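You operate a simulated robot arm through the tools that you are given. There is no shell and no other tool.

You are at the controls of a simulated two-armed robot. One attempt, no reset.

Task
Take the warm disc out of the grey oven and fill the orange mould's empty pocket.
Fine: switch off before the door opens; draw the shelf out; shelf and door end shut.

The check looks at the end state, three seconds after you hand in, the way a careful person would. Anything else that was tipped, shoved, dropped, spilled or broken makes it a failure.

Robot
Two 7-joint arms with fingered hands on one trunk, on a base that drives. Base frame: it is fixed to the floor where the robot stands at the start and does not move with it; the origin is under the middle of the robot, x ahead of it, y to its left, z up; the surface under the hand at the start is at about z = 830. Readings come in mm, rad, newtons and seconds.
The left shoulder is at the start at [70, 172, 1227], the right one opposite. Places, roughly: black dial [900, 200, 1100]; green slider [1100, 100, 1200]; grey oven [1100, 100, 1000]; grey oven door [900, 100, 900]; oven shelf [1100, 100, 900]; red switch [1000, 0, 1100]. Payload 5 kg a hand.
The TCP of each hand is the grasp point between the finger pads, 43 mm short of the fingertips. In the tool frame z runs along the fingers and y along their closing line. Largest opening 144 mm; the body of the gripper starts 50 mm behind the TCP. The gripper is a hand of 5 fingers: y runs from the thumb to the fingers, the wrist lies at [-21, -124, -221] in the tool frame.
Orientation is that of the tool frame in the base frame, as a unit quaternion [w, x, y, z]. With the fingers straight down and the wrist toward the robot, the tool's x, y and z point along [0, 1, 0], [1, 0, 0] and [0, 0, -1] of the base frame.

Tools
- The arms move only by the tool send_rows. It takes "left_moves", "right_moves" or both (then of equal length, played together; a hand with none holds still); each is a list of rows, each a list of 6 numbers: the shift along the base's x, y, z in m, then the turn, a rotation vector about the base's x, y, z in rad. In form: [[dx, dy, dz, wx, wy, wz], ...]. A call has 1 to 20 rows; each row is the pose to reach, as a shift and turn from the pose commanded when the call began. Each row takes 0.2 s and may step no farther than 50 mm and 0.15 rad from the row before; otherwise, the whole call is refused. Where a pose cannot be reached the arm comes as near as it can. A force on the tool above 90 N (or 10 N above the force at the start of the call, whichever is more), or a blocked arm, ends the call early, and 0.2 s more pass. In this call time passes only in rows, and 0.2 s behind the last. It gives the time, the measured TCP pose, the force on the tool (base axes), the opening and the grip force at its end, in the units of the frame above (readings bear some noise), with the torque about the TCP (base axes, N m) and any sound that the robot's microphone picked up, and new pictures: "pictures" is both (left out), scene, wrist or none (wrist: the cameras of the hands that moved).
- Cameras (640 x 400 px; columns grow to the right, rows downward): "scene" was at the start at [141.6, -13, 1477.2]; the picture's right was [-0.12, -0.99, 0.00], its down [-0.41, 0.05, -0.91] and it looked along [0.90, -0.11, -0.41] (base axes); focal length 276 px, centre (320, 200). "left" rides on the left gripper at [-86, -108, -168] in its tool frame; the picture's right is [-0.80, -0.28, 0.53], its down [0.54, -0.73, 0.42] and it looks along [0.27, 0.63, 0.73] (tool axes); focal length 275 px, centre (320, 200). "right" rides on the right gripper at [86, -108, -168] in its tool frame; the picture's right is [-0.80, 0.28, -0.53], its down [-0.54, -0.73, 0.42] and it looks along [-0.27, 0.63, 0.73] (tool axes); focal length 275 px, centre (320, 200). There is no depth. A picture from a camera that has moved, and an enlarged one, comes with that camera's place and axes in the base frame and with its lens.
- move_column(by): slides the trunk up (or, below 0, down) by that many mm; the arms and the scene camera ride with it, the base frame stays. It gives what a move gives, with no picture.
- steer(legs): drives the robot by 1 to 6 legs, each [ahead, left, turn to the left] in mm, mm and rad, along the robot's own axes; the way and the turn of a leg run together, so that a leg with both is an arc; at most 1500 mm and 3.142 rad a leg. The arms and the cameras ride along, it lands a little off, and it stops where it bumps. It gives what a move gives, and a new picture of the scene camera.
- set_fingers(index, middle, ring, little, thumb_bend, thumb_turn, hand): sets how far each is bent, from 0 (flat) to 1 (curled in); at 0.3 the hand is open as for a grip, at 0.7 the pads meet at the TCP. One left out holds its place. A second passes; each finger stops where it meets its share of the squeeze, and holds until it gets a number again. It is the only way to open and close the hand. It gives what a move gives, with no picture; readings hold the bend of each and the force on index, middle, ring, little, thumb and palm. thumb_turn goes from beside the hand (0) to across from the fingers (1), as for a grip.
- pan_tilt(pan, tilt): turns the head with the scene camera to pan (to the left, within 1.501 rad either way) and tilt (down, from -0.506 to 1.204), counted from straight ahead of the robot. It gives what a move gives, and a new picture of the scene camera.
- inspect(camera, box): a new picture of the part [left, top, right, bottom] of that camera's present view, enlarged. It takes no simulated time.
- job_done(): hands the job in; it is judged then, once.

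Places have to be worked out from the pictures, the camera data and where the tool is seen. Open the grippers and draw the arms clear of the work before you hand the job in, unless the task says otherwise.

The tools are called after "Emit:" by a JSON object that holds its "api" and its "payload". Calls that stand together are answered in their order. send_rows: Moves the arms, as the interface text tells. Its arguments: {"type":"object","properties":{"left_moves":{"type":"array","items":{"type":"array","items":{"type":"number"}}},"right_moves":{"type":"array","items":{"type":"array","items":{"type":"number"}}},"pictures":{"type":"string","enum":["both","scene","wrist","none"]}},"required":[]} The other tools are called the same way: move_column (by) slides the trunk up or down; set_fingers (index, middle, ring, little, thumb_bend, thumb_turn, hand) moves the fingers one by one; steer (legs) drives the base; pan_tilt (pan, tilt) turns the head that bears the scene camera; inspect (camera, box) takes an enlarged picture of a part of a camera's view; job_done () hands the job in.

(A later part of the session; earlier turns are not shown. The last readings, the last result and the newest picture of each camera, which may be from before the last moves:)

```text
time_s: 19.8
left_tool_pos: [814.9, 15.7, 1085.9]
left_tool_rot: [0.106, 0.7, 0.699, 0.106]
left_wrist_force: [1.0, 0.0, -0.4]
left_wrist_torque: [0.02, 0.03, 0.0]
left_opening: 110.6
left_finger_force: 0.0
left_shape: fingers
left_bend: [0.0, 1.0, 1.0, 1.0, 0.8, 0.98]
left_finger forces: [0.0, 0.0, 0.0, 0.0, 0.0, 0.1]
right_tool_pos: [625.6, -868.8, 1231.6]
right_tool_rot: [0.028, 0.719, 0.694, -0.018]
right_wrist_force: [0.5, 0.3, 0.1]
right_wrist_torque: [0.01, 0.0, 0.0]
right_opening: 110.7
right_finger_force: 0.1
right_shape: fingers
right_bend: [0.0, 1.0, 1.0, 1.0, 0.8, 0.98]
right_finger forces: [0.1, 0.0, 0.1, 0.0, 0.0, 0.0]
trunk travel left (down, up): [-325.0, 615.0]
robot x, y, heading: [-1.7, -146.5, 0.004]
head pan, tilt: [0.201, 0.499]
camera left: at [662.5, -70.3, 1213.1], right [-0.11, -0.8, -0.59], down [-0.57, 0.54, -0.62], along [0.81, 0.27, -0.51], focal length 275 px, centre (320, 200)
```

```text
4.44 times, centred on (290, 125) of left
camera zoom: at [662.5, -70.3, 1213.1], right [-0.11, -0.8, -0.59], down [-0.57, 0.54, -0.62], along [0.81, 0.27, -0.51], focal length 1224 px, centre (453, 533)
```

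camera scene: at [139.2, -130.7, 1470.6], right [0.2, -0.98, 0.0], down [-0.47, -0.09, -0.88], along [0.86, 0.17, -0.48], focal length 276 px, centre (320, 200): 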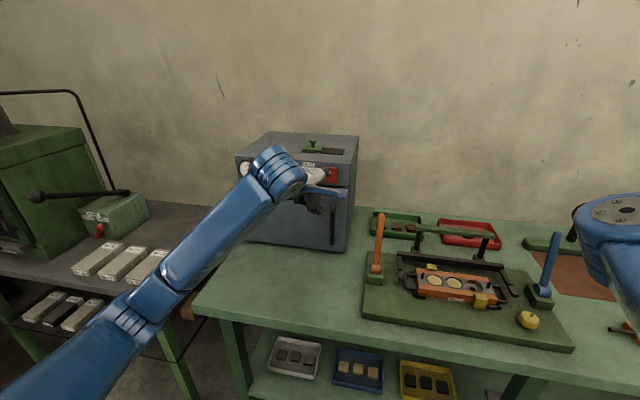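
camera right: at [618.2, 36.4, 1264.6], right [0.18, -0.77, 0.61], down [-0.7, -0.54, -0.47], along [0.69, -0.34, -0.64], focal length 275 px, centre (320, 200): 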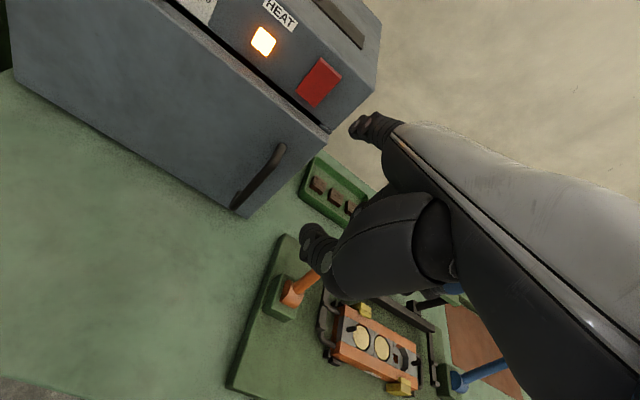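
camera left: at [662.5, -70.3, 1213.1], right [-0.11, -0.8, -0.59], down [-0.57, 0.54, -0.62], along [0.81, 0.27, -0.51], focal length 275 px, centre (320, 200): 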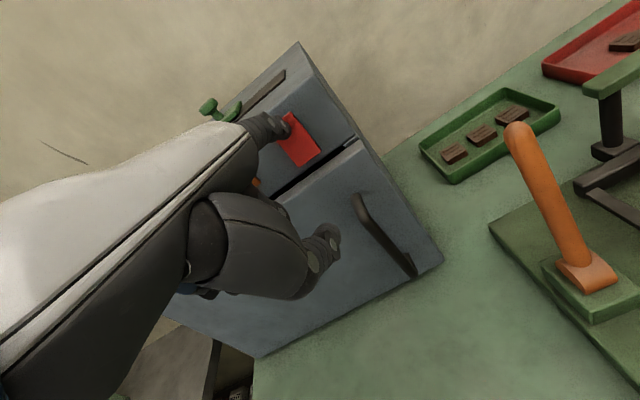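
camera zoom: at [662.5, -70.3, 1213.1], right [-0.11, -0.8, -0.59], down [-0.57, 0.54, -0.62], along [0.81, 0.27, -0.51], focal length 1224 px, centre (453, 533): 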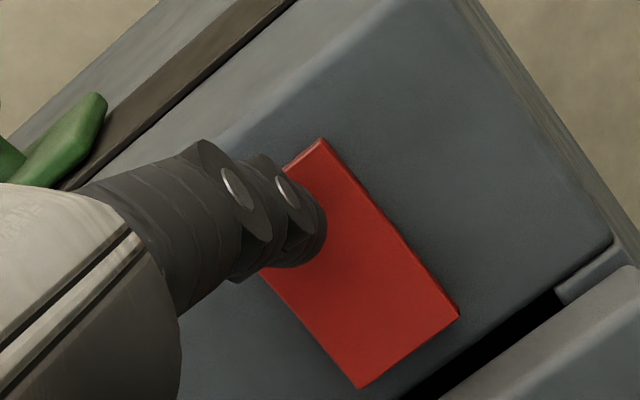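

There's no contact force yet. I'll continue forward in small steps.

Emit:
{"api": "send_rows", "payload": {"left_moves": [[0.004, 0.0, 0.0, 0, 0, 0], [0.008, 0.0, 0.0, 0, 0, 0], [0.012, 0.0, 0.0, 0, 0, 0]], "pictures": "wrist"}}

Emit:
{"api": "inspect", "payload": {"camera": "left", "box": [220, 80, 360, 170]}}

Emit:
{"api": "inspect", "payload": {"camera": "scene", "box": [280, 145, 370, 225]}}

```text
time_s: 20.6
left_tool_pos: [820.6, 15.2, 1091.1]
left_tool_rot: [0.108, 0.7, 0.698, 0.107]
left_wrist_force: [-40.2, -0.8, 11.9]
left_wrist_torque: [-0.1, -3.41, -0.47]
left_opening: 105.7
left_finger_force: 20.5
left_shape: fingers
left_bend: [0.01, 1.0, 1.0, 1.0, 0.8, 0.98]
left_finger forces: [41.1, 0.0, 0.1, 0.0, 0.0, 0.0]
right_tool_pos: [618.4, -868.6, 1234.9]
right_tool_rot: [0.03, 0.72, 0.694, -0.015]
right_wrist_force: [-0.2, -0.5, -0.4]
right_wrist_torque: [-0.03, 0.01, -0.02]
right_opening: 110.7
right_finger_force: 0.1
right_shape: fingers
right_bend: [0.0, 1.0, 1.0, 1.0, 0.8, 0.98]
right_finger forces: [0.1, 0.0, 0.1, 0.0, 0.1, 0.1]
trunk travel left (down, up): [-325.0, 615.0]
robot x, y, heading: [-0.7, -144.3, -0.0]
head pan, tilt: [0.201, 0.499]
camera left: at [665.7, -70.7, 1217.3], right [-0.11, -0.8, -0.59], down [-0.56, 0.54, -0.62], along [0.82, 0.27, -0.51], focal length 275 px, centre (320, 200)
```

left: 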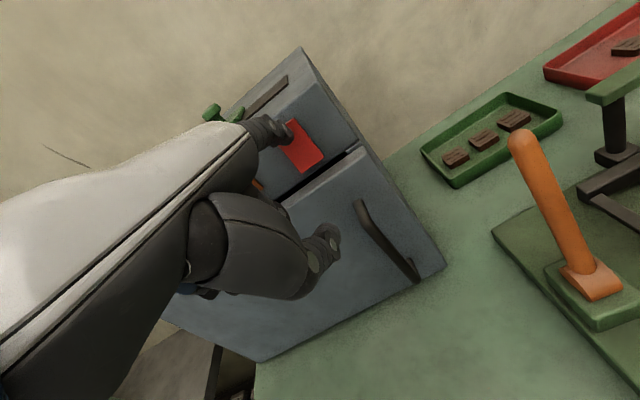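

```text
4.44 times, centred on (290, 125) of left
camera zoom: at [665.7, -70.7, 1217.3], right [-0.11, -0.8, -0.59], down [-0.56, 0.54, -0.62], along [0.82, 0.27, -0.51], focal length 1224 px, centre (453, 533)
```

zoom: 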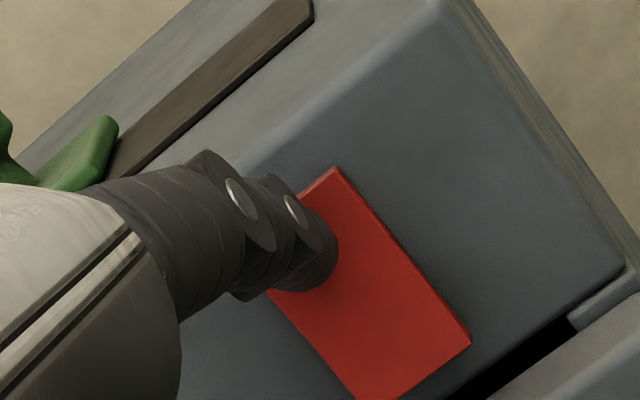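

```text
5.00 times, centred on (325, 185) of scene
camera zoom: at [131.2, -130.4, 1471.5], right [0.2, -0.98, 0.0], down [-0.46, -0.1, -0.88], along [0.86, 0.18, -0.47], focal length 1378 px, centre (295, 275)
```

zoom: 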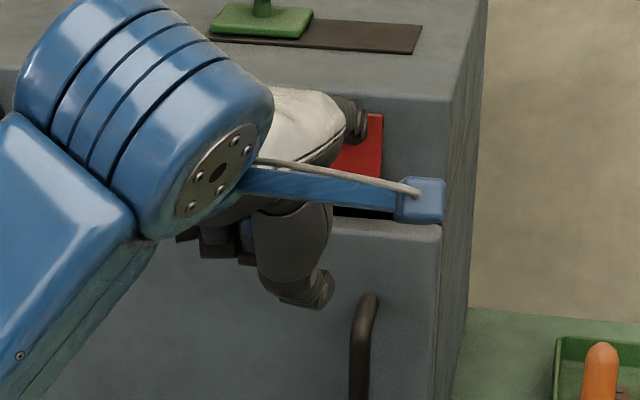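

The fingertip pressed the switch's upper half at about 41 N. I'll back off and check the lamp.

Emit:
{"api": "send_rows", "payload": {"left_moves": [[-0.02, 0.0, 0.0, 0, 0, 0], [-0.05, 0.0, 0.0, 0, 0, 0], [-0.08, 0.01, 0.01, 0, 0, 0], [-0.11, 0.03, 0.03, 0, 0, 0], [-0.14, 0.07, 0.05, 0, 0, 0], [-0.15, 0.11, 0.06, 0, 0, 0]], "pictures": "both"}}

Emit:
{"api": "inspect", "payload": {"camera": "scene", "box": [230, 125, 370, 250]}}

Emit:
{"api": "inspect", "payload": {"camera": "left", "box": [240, 40, 420, 160]}}

```text
refused: row 5 steps farther than a row can; nothing moved
```

```text
3.20 times, centred on (300, 188) of scene
camera zoom: at [131.2, -130.4, 1471.5], right [0.2, -0.98, 0.0], down [-0.46, -0.1, -0.88], along [0.86, 0.18, -0.47], focal length 882 px, centre (384, 240)
```

zoom: 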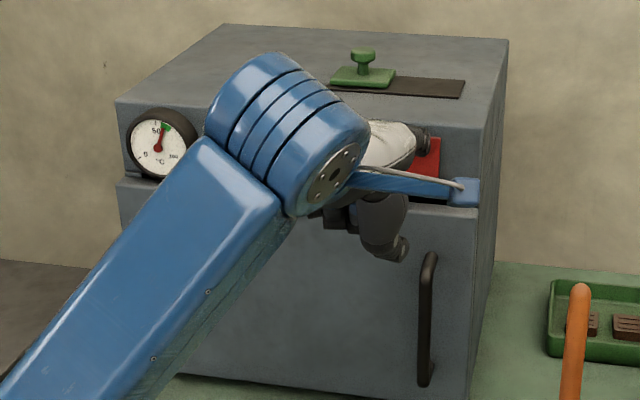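

```text
3.33 times, centred on (330, 100) of left
camera zoom: at [665.7, -70.7, 1217.3], right [-0.11, -0.8, -0.59], down [-0.56, 0.54, -0.62], along [0.82, 0.27, -0.51], focal length 918 px, centre (287, 533)
```

zoom: 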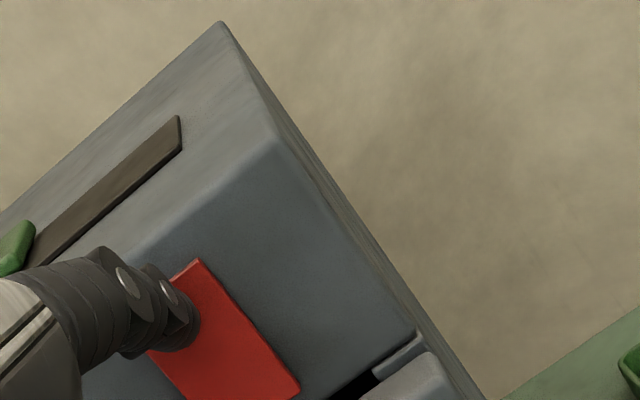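

One row's step was too large and the call was refused. I'll withdraw in smaller steps.

Emit:
{"api": "send_rows", "payload": {"left_moves": [[-0.02, 0.0, 0.0, 0, 0, 0], [-0.05, 0.0, 0.0, 0, 0, 0], [-0.08, 0.01, 0.01, 0, 0, 0], [-0.11, 0.03, 0.03, 0, 0, 0], [-0.13, 0.06, 0.05, 0, 0, 0], [-0.14, 0.1, 0.06, 0, 0, 0]], "pictures": "both"}}

Emit:
{"api": "inspect", "payload": {"camera": "scene", "box": [230, 125, 370, 250]}}

Emit:
{"api": "inspect", "payload": {"camera": "left", "box": [240, 40, 420, 160]}}

```text
time_s: 22.0
left_tool_pos: [686.4, 115.8, 1145.2]
left_tool_rot: [0.106, 0.7, 0.699, 0.105]
left_wrist_force: [0.4, 0.1, 0.3]
left_wrist_torque: [-0.06, 0.0, -0.02]
left_opening: 110.8
left_finger_force: 0.0
left_shape: fingers
left_bend: [0.0, 1.0, 1.0, 1.0, 0.8, 0.98]
left_finger forces: [0.1, 0.0, 0.0, 0.0, 0.1, 0.0]
right_tool_pos: [624.7, -866.8, 1231.3]
right_tool_rot: [0.029, 0.719, 0.694, -0.017]
right_wrist_force: [0.0, -0.2, 0.2]
right_wrist_torque: [-0.04, -0.02, 0.01]
right_opening: 110.4
right_finger_force: 0.1
right_shape: fingers
right_bend: [0.0, 1.0, 1.0, 1.0, 0.8, 0.98]
right_finger forces: [0.0, 0.0, 0.0, 0.0, 0.1, 0.0]
trunk travel left (down, up): [-325.0, 615.0]
robot x, y, heading: [-2.4, -143.9, -0.005]
head pan, tilt: [0.201, 0.499]
camera scene: at [138.8, -127.9, 1470.5], right [0.2, -0.98, 0.0], down [-0.47, -0.1, -0.88], along [0.86, 0.17, -0.48], focal length 276 px, centre (320, 200)
camera left: at [532.4, 30.7, 1272.5], right [-0.11, -0.8, -0.59], down [-0.57, 0.54, -0.62], along [0.81, 0.27, -0.52], focal length 275 px, centre (320, 200)
```

scene: 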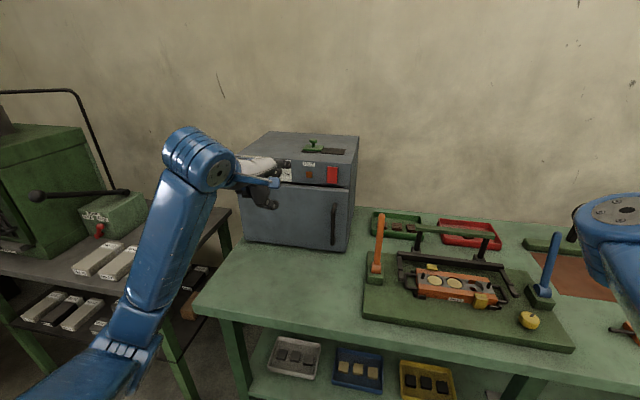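
left: 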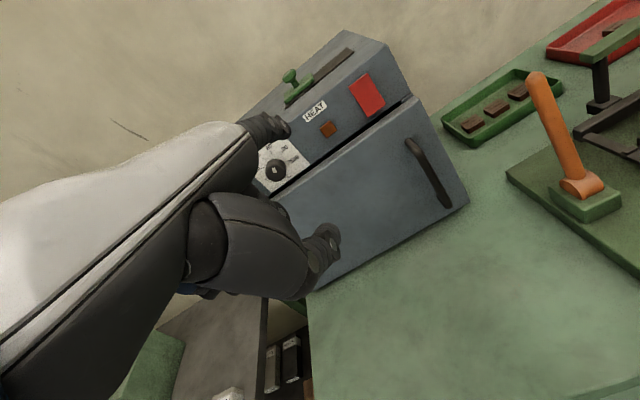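

```text
3.20 times, centred on (300, 188) of scene
camera zoom: at [138.8, -127.9, 1470.5], right [0.2, -0.98, 0.0], down [-0.47, -0.1, -0.88], along [0.86, 0.17, -0.48], focal length 882 px, centre (384, 240)
```

zoom: 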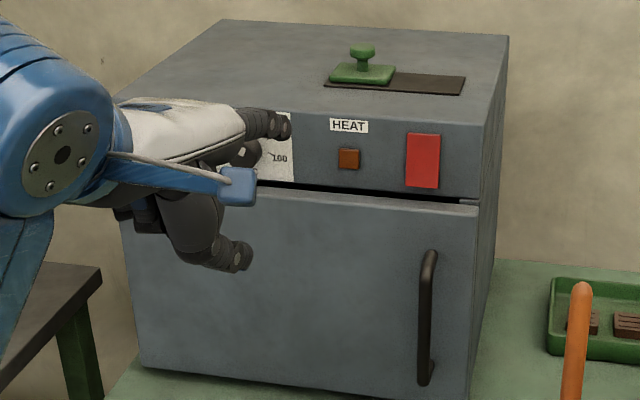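

```text
3.33 times, centred on (330, 100) of left
camera zoom: at [532.4, 30.7, 1272.5], right [-0.11, -0.8, -0.59], down [-0.57, 0.54, -0.62], along [0.81, 0.27, -0.52], focal length 918 px, centre (287, 533)
```

zoom: 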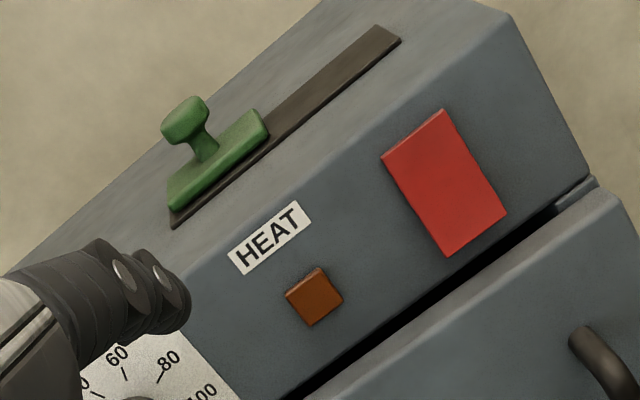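

The HEAT lamp is out, so the switch is off. For the handle I'll hook the left fingers behind the bar with the tool pointing right. First I'll reshape the fingers and level the hand, staying clear of the oven.

Emit:
{"api": "set_fingers", "payload": {"hand": "left", "index": 0.45, "middle": 0.45, "ring": 0.45, "little": 0.45, "thumb_bend": 0.3}}

Emit:
{"api": "send_rows", "payload": {"left_moves": [[0.0, 0.02, 0.0, 0, 0.15, 0], [-0.01, 0.04, 0.0, 0, 0.3, 0]], "pictures": "both"}}

Emit:
{"api": "inspect", "payload": {"camera": "left", "box": [140, 80, 440, 330]}}

```text
time_s: 23.0
left_tool_pos: [686.3, 114.6, 1145.0]
left_tool_rot: [0.105, 0.699, 0.699, 0.106]
left_wrist_force: [-0.5, 0.4, -0.4]
left_wrist_torque: [0.0, -0.01, 0.0]
left_opening: 123.2
left_finger_force: 0.0
left_shape: fingers
left_bend: [0.45, 0.45, 0.45, 0.45, 0.3, 0.98]
left_finger forces: [0.0, 0.1, 0.0, 0.0, 0.0, 0.0]
right_tool_pos: [625.0, -869.0, 1230.9]
right_tool_rot: [0.028, 0.72, 0.693, -0.018]
right_wrist_force: [0.9, -0.7, -0.2]
right_wrist_torque: [0.0, 0.02, 0.02]
right_opening: 110.4
right_finger_force: 0.0
right_shape: fingers
right_bend: [0.0, 1.0, 1.0, 1.0, 0.8, 0.98]
right_finger forces: [0.1, 0.0, 0.0, 0.0, 0.0, 0.0]
trunk travel left (down, up): [-325.0, 615.0]
robot x, y, heading: [1.2, -139.9, -0.002]
head pan, tilt: [0.201, 0.499]
```

```text
time_s: 23.6
left_tool_pos: [675.9, 157.1, 1145.2]
left_tool_rot: [-0.001, 0.707, 0.707, -0.001]
left_wrist_force: [0.1, 0.2, 0.5]
left_wrist_torque: [-0.02, -0.03, -0.02]
left_opening: 123.2
left_finger_force: 0.1
left_shape: fingers
left_bend: [0.45, 0.45, 0.45, 0.45, 0.3, 0.98]
left_finger forces: [0.0, 0.1, 0.0, 0.0, 0.1, 0.0]
right_tool_pos: [624.5, -866.2, 1232.7]
right_tool_rot: [0.029, 0.719, 0.694, -0.018]
right_wrist_force: [-0.4, 0.8, 0.9]
right_wrist_torque: [-0.06, -0.08, -0.01]
right_opening: 110.4
right_finger_force: 0.0
right_shape: fingers
right_bend: [0.0, 1.0, 1.0, 1.0, 0.8, 0.98]
right_finger forces: [0.0, 0.0, 0.0, 0.0, 0.1, 0.0]
trunk travel left (down, up): [-325.0, 615.0]
robot x, y, heading: [0.5, -147.0, -0.001]
head pan, tilt: [0.201, 0.499]
camera scene: at [137.7, -128.1, 1470.6], right [0.2, -0.98, 0.0], down [-0.47, -0.1, -0.88], along [0.86, 0.17, -0.48], focal length 276 px, centre (320, 200)
camera left: at [567.6, 71.6, 1312.2], right [-0.28, -0.8, -0.53], down [-0.73, 0.54, -0.42], along [0.63, 0.27, -0.73], focal length 275 px, centre (320, 200)
```

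scene: 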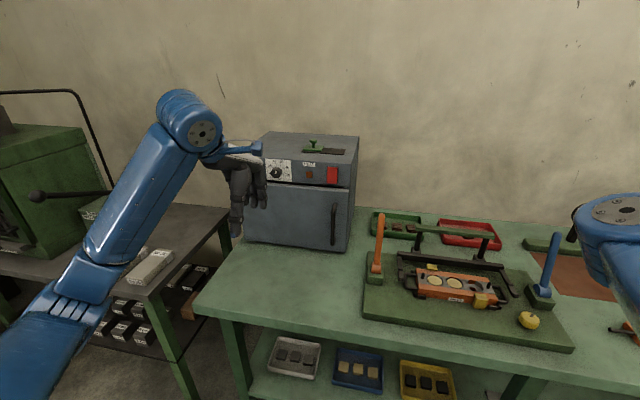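
left: 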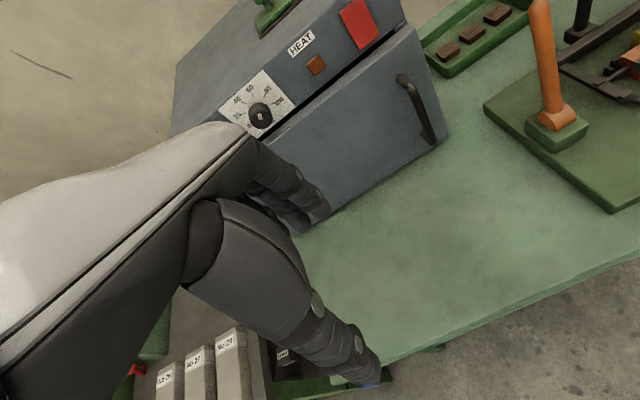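

```text
1.60 times, centred on (290, 205) of left
camera zoom: at [567.6, 71.6, 1312.2], right [-0.28, -0.8, -0.53], down [-0.73, 0.54, -0.42], along [0.63, 0.27, -0.73], focal length 440 px, centre (368, 192)
```

zoom: 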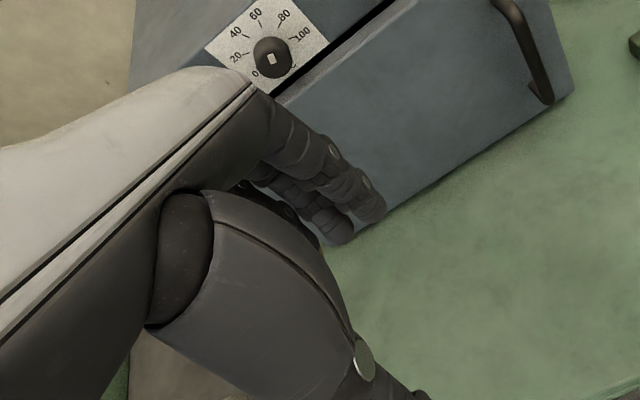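

In the wrist view, the fingertips at 0.45 bend sit about (−17, 40, 22) mm from the TCP in the tool frame and the thumb tip at about (0, −90, 38). I'll rotate the left hand so its closing line is horizontal: −90° about x first, then yaw it, well clear of the oven.

Emit:
{"api": "send_rows", "payload": {"left_moves": [[-0.003, -0.002, -0.01, -0.143, 0, 0], [-0.006, -0.004, -0.02, -0.286, 0, 0], [-0.01, -0.006, -0.03, -0.428, 0, 0], [-0.013, -0.009, -0.04, -0.571, 0, 0], [-0.016, -0.011, -0.05, -0.714, 0, 0], [-0.02, -0.014, -0.06, -0.857, 0, 0], [-0.023, -0.016, -0.07, -1.0, 0, 0], [-0.026, -0.019, -0.08, -1.142, 0, 0], [-0.03, -0.021, -0.09, -1.285, 0, 0], [-0.033, -0.024, -0.1, -1.428, 0, 0], [-0.036, -0.027, -0.115, -1.571, 0, 0]], "pictures": "both"}}

```text
time_s: 26.0
left_tool_pos: [642.4, 127.8, 1030.8]
left_tool_rot: [0.501, 0.499, 0.5, -0.5]
left_wrist_force: [0.7, 0.1, 0.1]
left_wrist_torque: [0.01, 0.0, 0.01]
left_opening: 123.3
left_finger_force: 0.2
left_shape: fingers
left_bend: [0.45, 0.45, 0.45, 0.45, 0.3, 0.98]
left_finger forces: [0.1, 0.0, 0.0, 0.1, 0.1, 0.0]
right_tool_pos: [625.6, -868.3, 1231.3]
right_tool_rot: [0.028, 0.719, 0.694, -0.017]
right_wrist_force: [0.6, -0.9, 0.6]
right_wrist_torque: [0.04, 0.03, -0.03]
right_opening: 110.8
right_finger_force: 0.1
right_shape: fingers
right_bend: [0.0, 1.0, 1.0, 1.0, 0.8, 0.98]
right_finger forces: [0.1, 0.0, 0.1, 0.1, 0.0, 0.0]
trunk travel left (down, up): [-325.0, 615.0]
robot x, y, heading: [2.3, -145.1, -0.004]
head pan, tilt: [0.201, 0.499]
camera scene: at [139.2, -130.2, 1470.6], right [0.2, -0.98, 0.0], down [-0.47, -0.1, -0.88], along [0.86, 0.17, -0.48], focal length 276 px, centre (320, 200)
camera left: at [532.7, 296.7, 1115.9], right [-0.28, -0.53, 0.8], down [-0.73, -0.42, -0.54], along [0.63, -0.73, -0.27], focal length 275 px, centre (320, 200)
```

scene: 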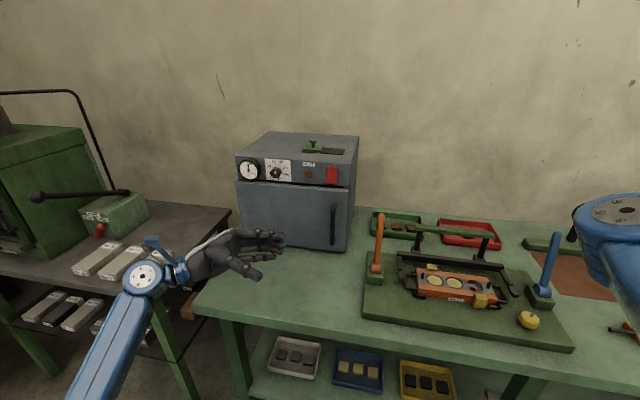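
left: 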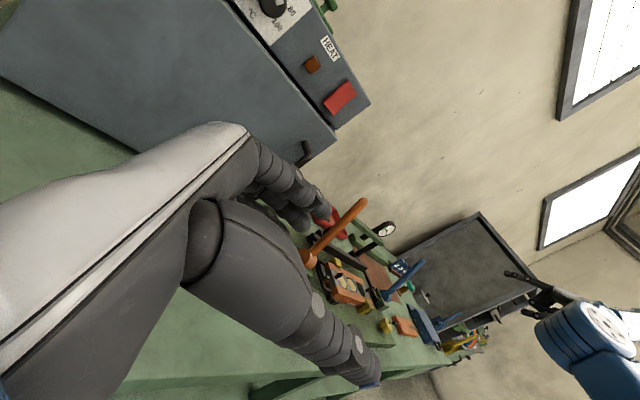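

The hand orientation works. Next I'll yaw it +40° so the fingers point at the door with the bar between thumb and fingers, staying about 110 mm short of the handle.

Emit:
{"api": "send_rows", "payload": {"left_moves": [[0.02, -0.003, -0.014, 0, 0, 0.14], [0.05, -0.006, -0.028, 0, 0, 0.28], [0.08, -0.01, -0.042, 0, 0, 0.42], [0.11, -0.014, -0.056, 0, 0, 0.56], [0.14, -0.018, -0.07, 0, 0, 0.7]], "pictures": "both"}}

Emit:
{"api": "inspect", "payload": {"camera": "scene", "box": [200, 130, 400, 270]}}

```text
time_s: 27.2
left_tool_pos: [782.6, 111.8, 962.2]
left_tool_rot: [0.641, 0.298, 0.641, -0.298]
left_wrist_force: [1.0, 0.6, -0.6]
left_wrist_torque: [0.04, 0.02, -0.05]
left_opening: 123.1
left_finger_force: 0.1
left_shape: fingers
left_bend: [0.45, 0.45, 0.45, 0.45, 0.3, 0.98]
left_finger forces: [0.1, 0.1, 0.0, 0.1, 0.1, 0.0]
right_tool_pos: [625.6, -869.6, 1229.8]
right_tool_rot: [0.027, 0.719, 0.694, -0.018]
right_wrist_force: [0.9, 1.1, -0.8]
right_wrist_torque: [0.05, 0.05, 0.0]
right_opening: 110.8
right_finger_force: 0.0
right_shape: fingers
right_bend: [0.0, 1.0, 1.0, 1.0, 0.8, 0.98]
right_finger forces: [0.1, 0.0, 0.0, 0.0, 0.0, 0.1]
trunk travel left (down, up): [-325.0, 615.0]
robot x, y, heading: [-1.8, -146.2, 0.0]
head pan, tilt: [0.201, 0.499]
camera scene: at [140.0, -132.1, 1470.5], right [0.2, -0.98, 0.0], down [-0.47, -0.09, -0.88], along [0.86, 0.18, -0.48], focal length 276 px, centre (320, 200)
camera left: at [590.8, 169.3, 1047.6], right [0.13, -0.59, 0.8], down [-0.28, -0.79, -0.54], along [0.95, -0.15, -0.27], focal length 275 px, centre (320, 200)
```

scene: 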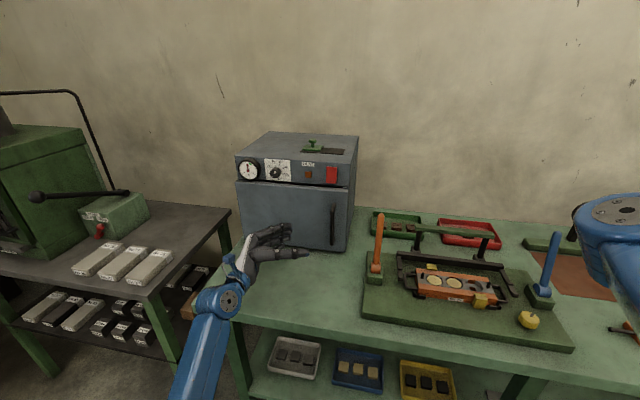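
left: 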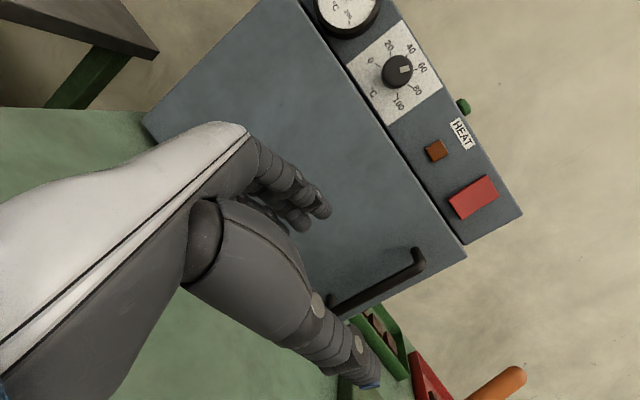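

```text
2.86 times, centred on (300, 200) of scene
camera zoom: at [140.0, -132.1, 1470.5], right [0.2, -0.98, 0.0], down [-0.47, -0.09, -0.88], along [0.86, 0.18, -0.48], focal length 787 px, centre (377, 200)
```

zoom: 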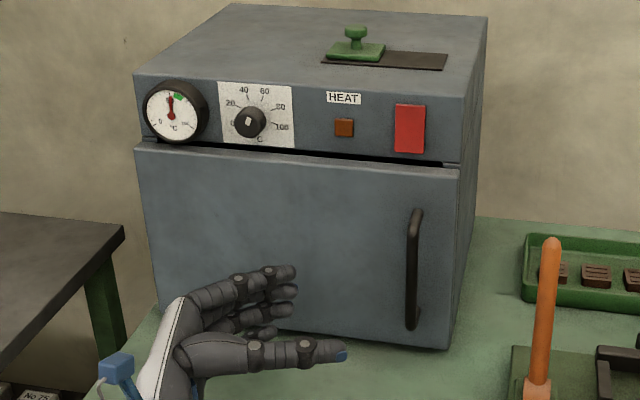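

The bar is at about (908, −16) spanning z≈880–1020, and the door face is at x≈943. I'll curl the fingers a bit more so the tips don't touch the door, and move to just off the bar along the approach line.

Emit:
{"api": "set_fingers", "payload": {"hand": "left", "index": 0.55, "middle": 0.55, "ring": 0.55, "little": 0.55, "thumb_bend": 0.3}}

Emit:
{"api": "send_rows", "payload": {"left_moves": [[0.02, -0.01, -0.003, 0, 0, 0], [0.045, -0.025, -0.007, 0, 0, 0], [0.07, -0.05, -0.007, 0, 0, 0]], "pictures": "both"}}

Emit:
{"api": "inspect", "payload": {"camera": "scene", "box": [260, 160, 360, 260]}}

Emit:
{"api": "inspect", "payload": {"camera": "left", "box": [220, 120, 480, 390]}}

```text
time_s: 28.2
left_tool_pos: [781.2, 111.6, 962.8]
left_tool_rot: [0.641, 0.299, 0.641, -0.298]
left_wrist_force: [-0.6, -0.5, -0.3]
left_wrist_torque: [0.01, -0.01, 0.02]
left_opening: 105.2
left_finger_force: 0.0
left_shape: fingers
left_bend: [0.55, 0.55, 0.55, 0.55, 0.3, 0.98]
left_finger forces: [0.0, 0.1, 0.0, 0.0, 0.0, 0.1]
right_tool_pos: [623.8, -869.0, 1230.1]
right_tool_rot: [0.028, 0.72, 0.694, -0.018]
right_wrist_force: [-0.1, -0.5, 0.5]
right_wrist_torque: [0.02, -0.02, 0.02]
right_opening: 110.3
right_finger_force: 0.2
right_shape: fingers
right_bend: [0.0, 1.0, 1.0, 1.0, 0.8, 0.98]
right_finger forces: [0.0, 0.0, 0.0, 0.1, 0.1, 0.0]
trunk travel left (down, up): [-325.0, 615.0]
robot x, y, heading: [0.4, -148.7, -0.001]
head pan, tilt: [0.201, 0.499]
```

```text
time_s: 29.0
left_tool_pos: [852.5, 58.6, 952.2]
left_tool_rot: [0.641, 0.298, 0.641, -0.298]
left_wrist_force: [1.0, -0.1, 0.0]
left_wrist_torque: [-0.05, 0.01, 0.02]
left_opening: 105.1
left_finger_force: 0.0
left_shape: fingers
left_bend: [0.55, 0.55, 0.55, 0.55, 0.3, 0.98]
left_finger forces: [0.1, 0.0, 0.0, 0.1, 0.1, 0.0]
right_tool_pos: [625.4, -868.8, 1229.9]
right_tool_rot: [0.028, 0.72, 0.694, -0.018]
right_wrist_force: [0.8, 0.0, -0.6]
right_wrist_torque: [0.09, 0.03, 0.02]
right_opening: 110.3
right_finger_force: 0.0
right_shape: fingers
right_bend: [0.0, 1.0, 1.0, 1.0, 0.8, 0.98]
right_finger forces: [0.0, 0.1, 0.1, 0.0, 0.1, 0.0]
trunk travel left (down, up): [-325.0, 615.0]
robot x, y, heading: [0.8, -146.9, -0.001]
head pan, tilt: [0.201, 0.499]
camera scene: at [139.8, -131.2, 1470.5], right [0.2, -0.98, 0.0], down [-0.47, -0.09, -0.88], along [0.86, 0.18, -0.48], focal length 276 px, centre (320, 200)
camera left: at [661.6, 118.2, 1037.9], right [0.13, -0.59, 0.8], down [-0.28, -0.79, -0.54], along [0.95, -0.16, -0.27], focal length 275 px, centre (320, 200)
```

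scene: 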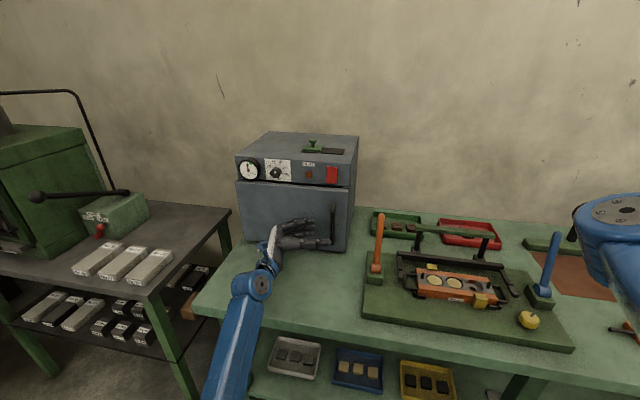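
left: 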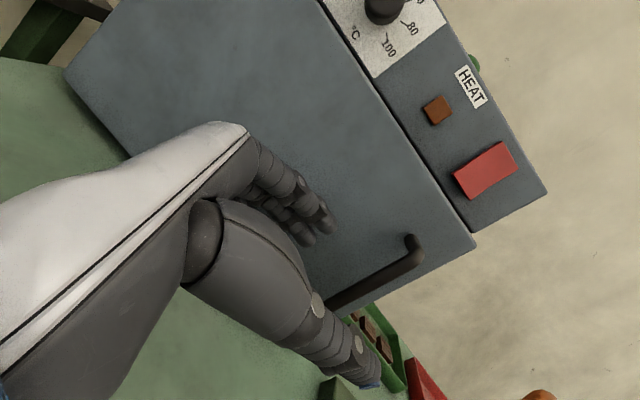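

```text
4.00 times, centred on (310, 210) of scene
camera zoom: at [139.8, -131.2, 1470.5], right [0.2, -0.98, 0.0], down [-0.47, -0.09, -0.88], along [0.86, 0.18, -0.48], focal length 1102 px, centre (360, 160)
```

zoom: 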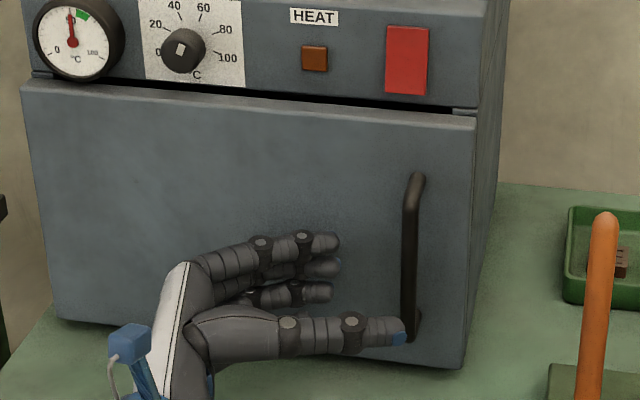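

```text
1.48 times, centred on (350, 255) of left
camera zoom: at [661.6, 118.2, 1037.9], right [0.13, -0.59, 0.8], down [-0.28, -0.79, -0.54], along [0.95, -0.16, -0.27], focal length 408 px, centre (276, 118)
```

zoom: 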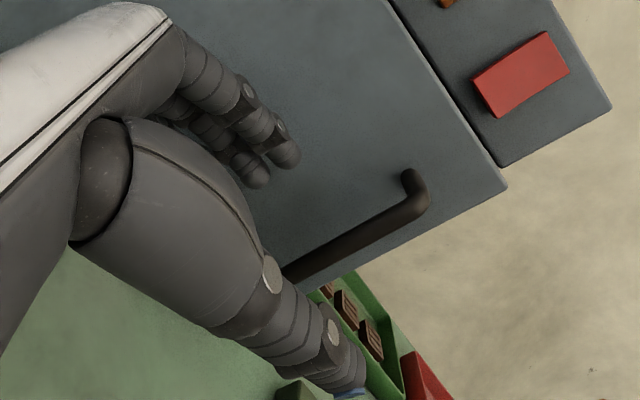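

The bar's top bend again computes to x≈903. I'll advance along the approach line so the bar sits between thumb and fingers.

Emit:
{"api": "send_rows", "payload": {"left_moves": [[0.018, -0.022, 0.002, 0, 0, 0], [0.036, -0.045, 0.004, 0, 0, 0], [0.048, -0.06, 0.004, 0, 0, 0], [0.055, -0.071, 0.004, 0, 0, 0]], "pictures": "wrist"}}

Emit:
{"api": "inspect", "payload": {"camera": "scene", "box": [280, 180, 360, 250]}}

Emit:
{"api": "inspect", "payload": {"camera": "left", "box": [220, 120, 480, 390]}}

```text
time_s: 29.9
left_tool_pos: [892.4, 6.3, 959.4]
left_tool_rot: [0.645, 0.296, 0.641, -0.293]
left_wrist_force: [-61.1, 9.7, 6.7]
left_wrist_torque: [-0.07, 1.0, 0.56]
left_opening: 84.9
left_finger_force: 30.2
left_shape: fingers
left_bend: [0.64, 0.71, 0.66, 0.57, 0.3, 0.98]
left_finger forces: [16.7, 21.2, 18.5, 4.5, 0.0, 0.0]
right_tool_pos: [623.6, -864.6, 1232.0]
right_tool_rot: [0.029, 0.717, 0.696, -0.015]
right_wrist_force: [-0.2, -0.5, -1.1]
right_wrist_torque: [0.09, 0.04, 0.05]
right_opening: 110.4
right_finger_force: 0.0
right_shape: fingers
right_bend: [0.0, 1.0, 1.0, 1.0, 0.8, 0.98]
right_finger forces: [0.0, 0.0, 0.1, 0.0, 0.1, 0.0]
trunk travel left (down, up): [-325.0, 615.0]
robot x, y, heading: [-5.5, -147.9, 0.003]
head pan, tilt: [0.201, 0.499]
stopped in row 4 (left hand): the force on the tool passed its limit at 94 N (the readings are from after the stop); the commanded pose is now the measured one
camera left: at [700.1, 61.6, 1044.8], right [0.13, -0.59, 0.8], down [-0.27, -0.79, -0.55], along [0.95, -0.14, -0.26], focal length 275 px, centre (320, 200)
```

left: 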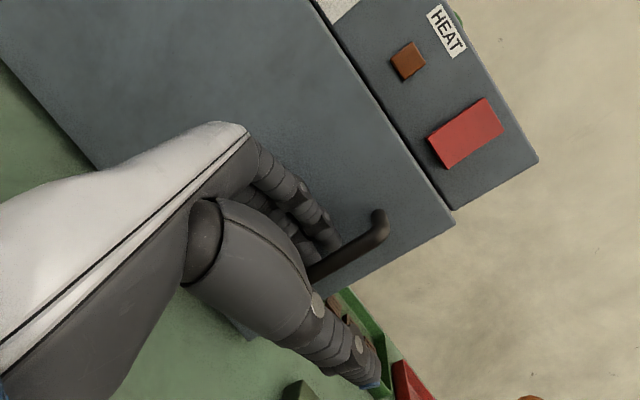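

```text
5.71 times, centred on (320, 215) of scene
camera zoom: at [129.4, -130.1, 1471.4], right [0.21, -0.98, 0.0], down [-0.46, -0.1, -0.88], along [0.86, 0.18, -0.47], focal length 1574 px, centre (320, 114)
```

zoom: 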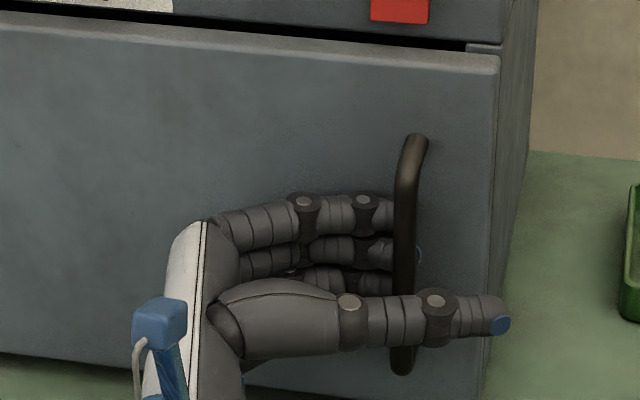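

```text
1.48 times, centred on (350, 255) of left
camera zoom: at [700.1, 61.6, 1044.8], right [0.13, -0.59, 0.8], down [-0.27, -0.79, -0.55], along [0.95, -0.14, -0.26], focal length 408 px, centre (276, 118)
```

zoom: 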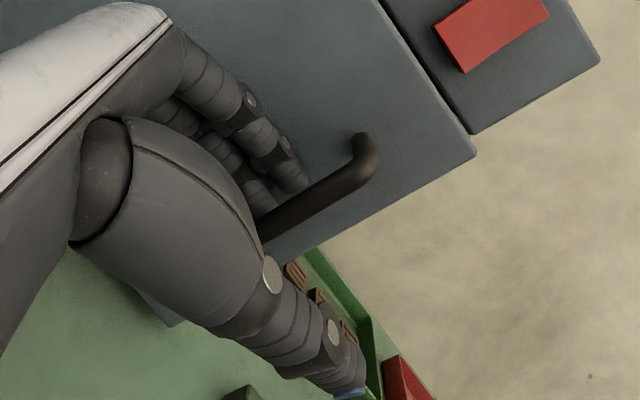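

The middle fingertip is behind the bar, but the fingers are pressing the door at about 60 N. I'll ease back in x to relieve it while sliding right to deepen the hook.

Emit:
{"api": "send_rows", "payload": {"left_moves": [[-0.006, -0.002, 0.0, 0, 0, 0], [-0.01, -0.006, 0.0, 0, 0, 0], [-0.012, -0.012, 0.0, 0, 0, 0]], "pictures": "wrist"}}

Emit:
{"api": "inspect", "payload": {"camera": "scene", "box": [280, 180, 360, 250]}}

```text
time_s: 30.7
left_tool_pos: [882.9, -6.9, 958.9]
left_tool_rot: [0.643, 0.295, 0.643, -0.295]
left_wrist_force: [-44.8, 15.3, 5.5]
left_wrist_torque: [0.37, 0.56, 1.12]
left_opening: 93.8
left_finger_force: 22.8
left_shape: fingers
left_bend: [0.61, 0.63, 0.58, 0.55, 0.3, 0.98]
left_finger forces: [10.9, 23.0, 11.2, 0.0, 0.0, 0.0]
right_tool_pos: [622.9, -862.2, 1235.2]
right_tool_rot: [0.031, 0.718, 0.696, -0.016]
right_wrist_force: [0.1, -0.1, -0.6]
right_wrist_torque: [0.02, 0.04, -0.02]
right_opening: 110.7
right_finger_force: 0.1
right_shape: fingers
right_bend: [0.0, 1.0, 1.0, 1.0, 0.8, 0.98]
right_finger forces: [0.0, 0.0, 0.0, 0.1, 0.0, 0.0]
trunk travel left (down, up): [-325.0, 615.0]
robot x, y, heading: [-2.7, -141.2, 0.01]
head pan, tilt: [0.201, 0.499]
camera left: at [691.3, 51.1, 1043.0], right [0.13, -0.59, 0.8], down [-0.27, -0.79, -0.54], along [0.95, -0.15, -0.27], focal length 275 px, centre (320, 200)
```

left: 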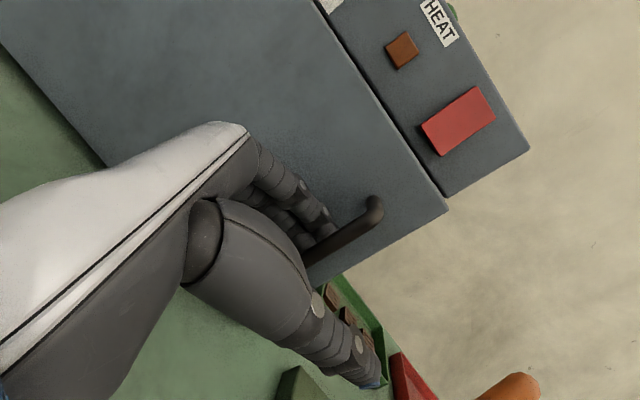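

```text
5.71 times, centred on (320, 215) of scene
camera zoom: at [131.3, -126.6, 1471.1], right [0.2, -0.98, 0.0], down [-0.47, -0.1, -0.88], along [0.86, 0.18, -0.48], focal length 1574 px, centre (320, 114)
```

zoom: 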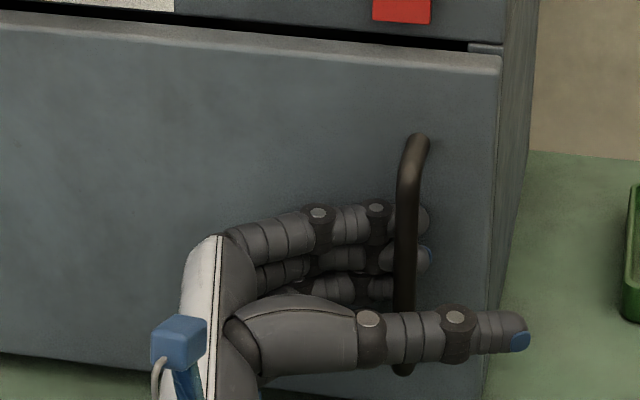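

Index, middle and ring tips are now visible past the bar. They still push on the door, so I'll ease back another 10 mm and go a bit further right.

Emit:
{"api": "send_rows", "payload": {"left_moves": [[-0.005, -0.003, 0.0, 0, 0, 0], [-0.01, -0.006, 0.0, 0, 0, 0]], "pictures": "wrist"}}

Emit:
{"api": "inspect", "payload": {"camera": "scene", "box": [280, 180, 360, 250]}}

```text
time_s: 31.3
left_tool_pos: [876.8, -16.2, 955.2]
left_tool_rot: [0.641, 0.296, 0.643, -0.296]
left_wrist_force: [-17.3, 4.0, 2.1]
left_wrist_torque: [0.08, 0.08, 0.4]
left_opening: 100.3
left_finger_force: 8.2
left_shape: fingers
left_bend: [0.58, 0.59, 0.55, 0.55, 0.3, 0.98]
left_finger forces: [4.1, 12.5, 0.1, 0.1, 0.1, 0.0]
right_tool_pos: [624.8, -865.5, 1232.1]
right_tool_rot: [0.03, 0.719, 0.695, -0.017]
right_wrist_force: [0.2, -0.3, -1.1]
right_wrist_torque: [0.02, -0.02, 0.02]
right_opening: 110.8
right_finger_force: 0.0
right_shape: fingers
right_bend: [0.0, 1.0, 1.0, 1.0, 0.8, 0.98]
right_finger forces: [0.2, 0.1, 0.0, 0.0, 0.0, 0.1]
trunk travel left (down, up): [-325.0, 615.0]
robot x, y, heading: [-3.7, -144.6, 0.006]
head pan, tilt: [0.201, 0.499]
camera left: at [685.9, 41.1, 1041.8], right [0.13, -0.59, 0.8], down [-0.28, -0.79, -0.54], along [0.95, -0.15, -0.27], focal length 275 px, centre (320, 200)
```

left: 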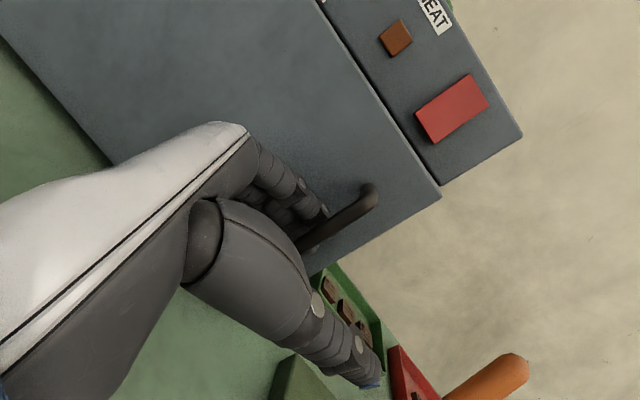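

```text
5.71 times, centred on (320, 215) of scene
camera zoom: at [135.4, -128.7, 1470.7], right [0.2, -0.98, 0.0], down [-0.47, -0.1, -0.88], along [0.86, 0.18, -0.48], focal length 1574 px, centre (320, 114)
```

zoom: 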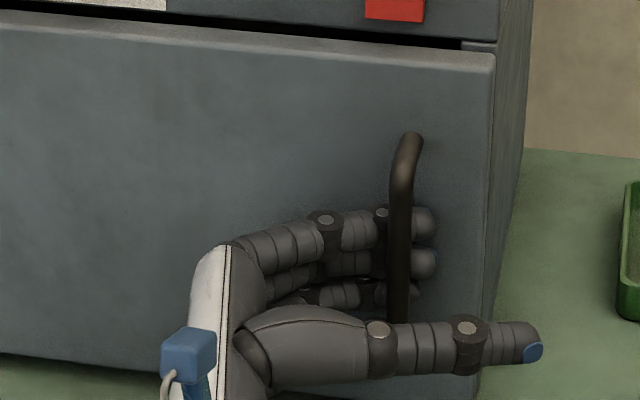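

Three fingers are hooked behind the bar. I'll close the fingers and thumb around it.

Emit:
{"api": "set_fingers", "payload": {"hand": "left", "index": 0.75, "middle": 0.75, "ring": 0.75, "little": 0.75, "thumb_bend": 0.6}}

Emit:
{"api": "inspect", "payload": {"camera": "scene", "box": [280, 180, 360, 250]}}

Emit:
{"api": "inspect", "payload": {"camera": "left", "box": [220, 120, 480, 390]}}

```text
time_s: 32.3
left_tool_pos: [877.5, -14.3, 954.1]
left_tool_rot: [0.641, 0.296, 0.643, -0.296]
left_wrist_force: [-0.5, 1.6, -6.5]
left_wrist_torque: [-0.17, -0.35, 0.75]
left_opening: 13.1
left_finger_force: 13.6
left_shape: fingers
left_bend: [0.75, 0.75, 0.75, 0.73, 0.6, 0.98]
left_finger forces: [0.0, 14.6, 0.2, 12.9, 0.0, 0.0]
right_tool_pos: [626.8, -863.7, 1231.1]
right_tool_rot: [0.028, 0.718, 0.695, -0.018]
right_wrist_force: [0.5, -0.3, 0.4]
right_wrist_torque: [0.04, -0.04, -0.01]
right_opening: 110.6
right_finger_force: 0.0
right_shape: fingers
right_bend: [0.0, 1.0, 1.0, 1.0, 0.8, 0.98]
right_finger forces: [0.0, 0.0, 0.1, 0.0, 0.0, 0.1]
trunk travel left (down, up): [-325.0, 615.0]
robot x, y, heading: [-2.5, -143.0, 0.004]
head pan, tilt: [0.201, 0.499]
```

```text
5.71 times, centred on (320, 215) of scene
camera zoom: at [137.5, -128.2, 1470.4], right [0.2, -0.98, 0.0], down [-0.47, -0.1, -0.88], along [0.86, 0.18, -0.48], focal length 1574 px, centre (320, 114)
```

zoom: 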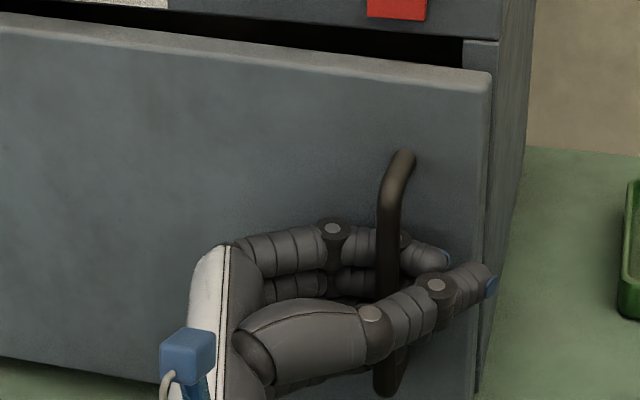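

```text
1.48 times, centred on (350, 255) of left
camera zoom: at [686.9, 42.5, 1040.2], right [0.13, -0.59, 0.79], down [-0.28, -0.79, -0.54], along [0.95, -0.15, -0.27], focal length 408 px, centre (276, 118)
```

zoom: 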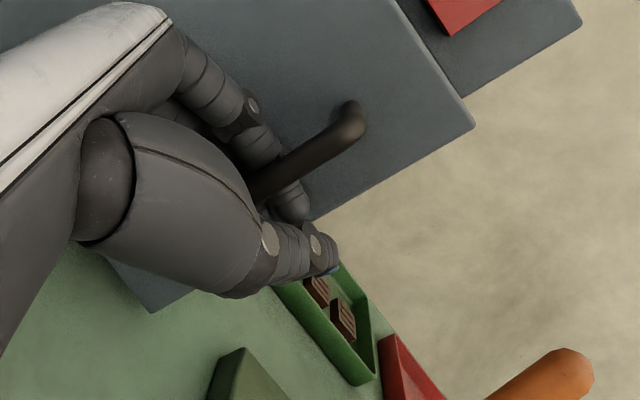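

The curl already pulled the door ajar a few degrees. I'll pull along the door's arc, rotating the hand with it, up to about 20°, and watch the forces.

Emit:
{"api": "send_rows", "payload": {"left_moves": [[-0.017, 0.005, 0, 0, 0, -0.05], [-0.035, 0.01, 0, 0, 0, -0.105], [-0.063, 0.0205, 0, 0, 0, -0.192], [-0.09, 0.034, 0, 0, 0, -0.28]], "pictures": "both"}}

```text
time_s: 33.3
left_tool_pos: [787.6, 19.7, 955.8]
left_tool_rot: [0.594, 0.383, 0.595, -0.383]
left_wrist_force: [-3.8, -3.6, -9.0]
left_wrist_torque: [-0.61, -0.11, 0.64]
left_opening: 12.8
left_finger_force: 14.7
left_shape: fingers
left_bend: [0.75, 0.75, 0.75, 0.73, 0.6, 0.98]
left_finger forces: [0.2, 15.4, 0.0, 13.2, 0.0, 0.0]
right_tool_pos: [626.0, -863.4, 1231.6]
right_tool_rot: [0.029, 0.717, 0.696, -0.017]
right_wrist_force: [-1.5, 1.0, 0.3]
right_wrist_torque: [0.0, -0.03, 0.01]
right_opening: 110.5
right_finger_force: 0.1
right_shape: fingers
right_bend: [0.0, 1.0, 1.0, 1.0, 0.8, 0.98]
right_finger forces: [0.1, 0.0, 0.1, 0.0, 0.0, 0.1]
trunk travel left (down, up): [-325.0, 615.0]
robot x, y, heading: [-1.5, -146.6, 0.009]
head pan, tilt: [0.201, 0.499]
camera scene: at [136.7, -127.6, 1470.5], right [0.2, -0.98, 0.0], down [-0.47, -0.1, -0.88], along [0.86, 0.18, -0.48], focal length 276 px, centre (320, 200)
camera left: at [618.9, 127.0, 1041.5], right [-0.04, -0.6, 0.8], down [-0.49, -0.68, -0.54], along [0.87, -0.41, -0.27], focal length 275 px, centre (320, 200)
```

scene: 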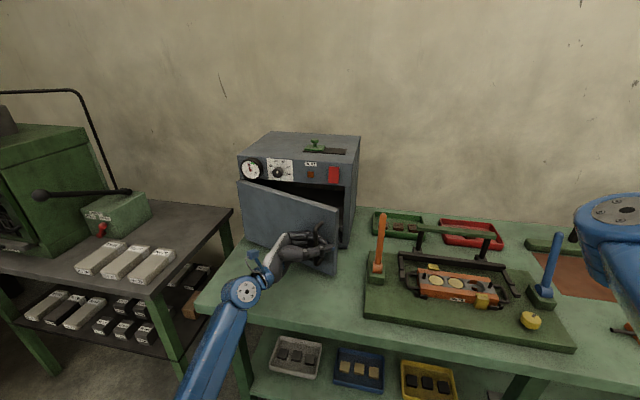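
left: 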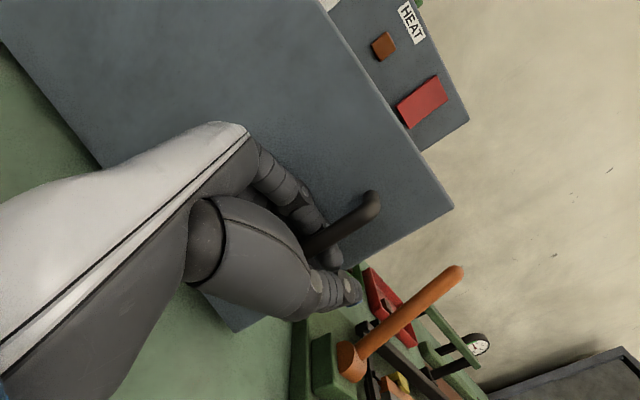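

The door follows smoothly at low force. I'll continue pulling along the arc to about 60°.

Emit:
{"api": "send_rows", "payload": {"left_moves": [[-0.0258, 0.0153, 0, 0, 0, -0.087], [-0.0504, 0.033, 0, 0, 0, -0.175], [-0.073, 0.0527, 0, 0, 0, -0.262], [-0.0939, 0.0743, 0, 0, 0, -0.349], [-0.1129, 0.0976, 0, 0, 0, -0.436], [-0.1297, 0.1223, 0, 0, 0, -0.524], [-0.1444, 0.1487, 0, 0, 0, -0.611], [-0.156, 0.176, 0, 0, 0, -0.698]], "pictures": "both"}}

```text
time_s: 35.1
left_tool_pos: [630.4, 195.7, 957.2]
left_tool_rot: [0.428, 0.564, 0.427, -0.562]
left_wrist_force: [-13.3, -4.3, -2.2]
left_wrist_torque: [-0.42, 0.08, 0.59]
left_opening: 12.9
left_finger_force: 14.8
left_shape: fingers
left_bend: [0.75, 0.75, 0.75, 0.74, 0.6, 0.98]
left_finger forces: [0.0, 20.5, 3.6, 6.5, 0.0, 0.0]
right_tool_pos: [625.3, -862.5, 1232.5]
right_tool_rot: [0.029, 0.718, 0.696, -0.017]
right_wrist_force: [0.9, 1.0, 0.8]
right_wrist_torque: [0.0, 0.02, -0.02]
right_opening: 110.6
right_finger_force: 0.1
right_shape: fingers
right_bend: [0.0, 1.0, 1.0, 1.0, 0.8, 0.98]
right_finger forces: [0.1, 0.0, 0.0, 0.0, 0.0, 0.0]
trunk travel left (down, up): [-325.0, 615.0]
robot x, y, heading: [-2.5, -144.4, 0.006]
head pan, tilt: [0.201, 0.499]
camera scene: at [135.8, -127.9, 1470.6], right [0.2, -0.98, 0.0], down [-0.47, -0.1, -0.88], along [0.86, 0.18, -0.48], focal length 276 px, centre (320, 200)
camera left: at [570.0, 386.6, 1042.6], right [-0.42, -0.44, 0.79], down [-0.81, -0.21, -0.54], along [0.41, -0.87, -0.27], focal length 275 px, centre (320, 200)
```

scene: 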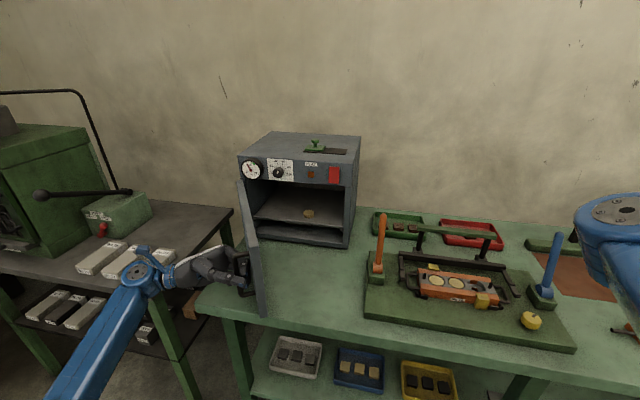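
left: 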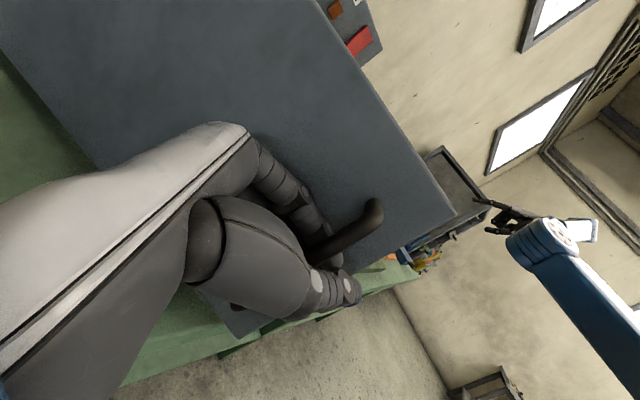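

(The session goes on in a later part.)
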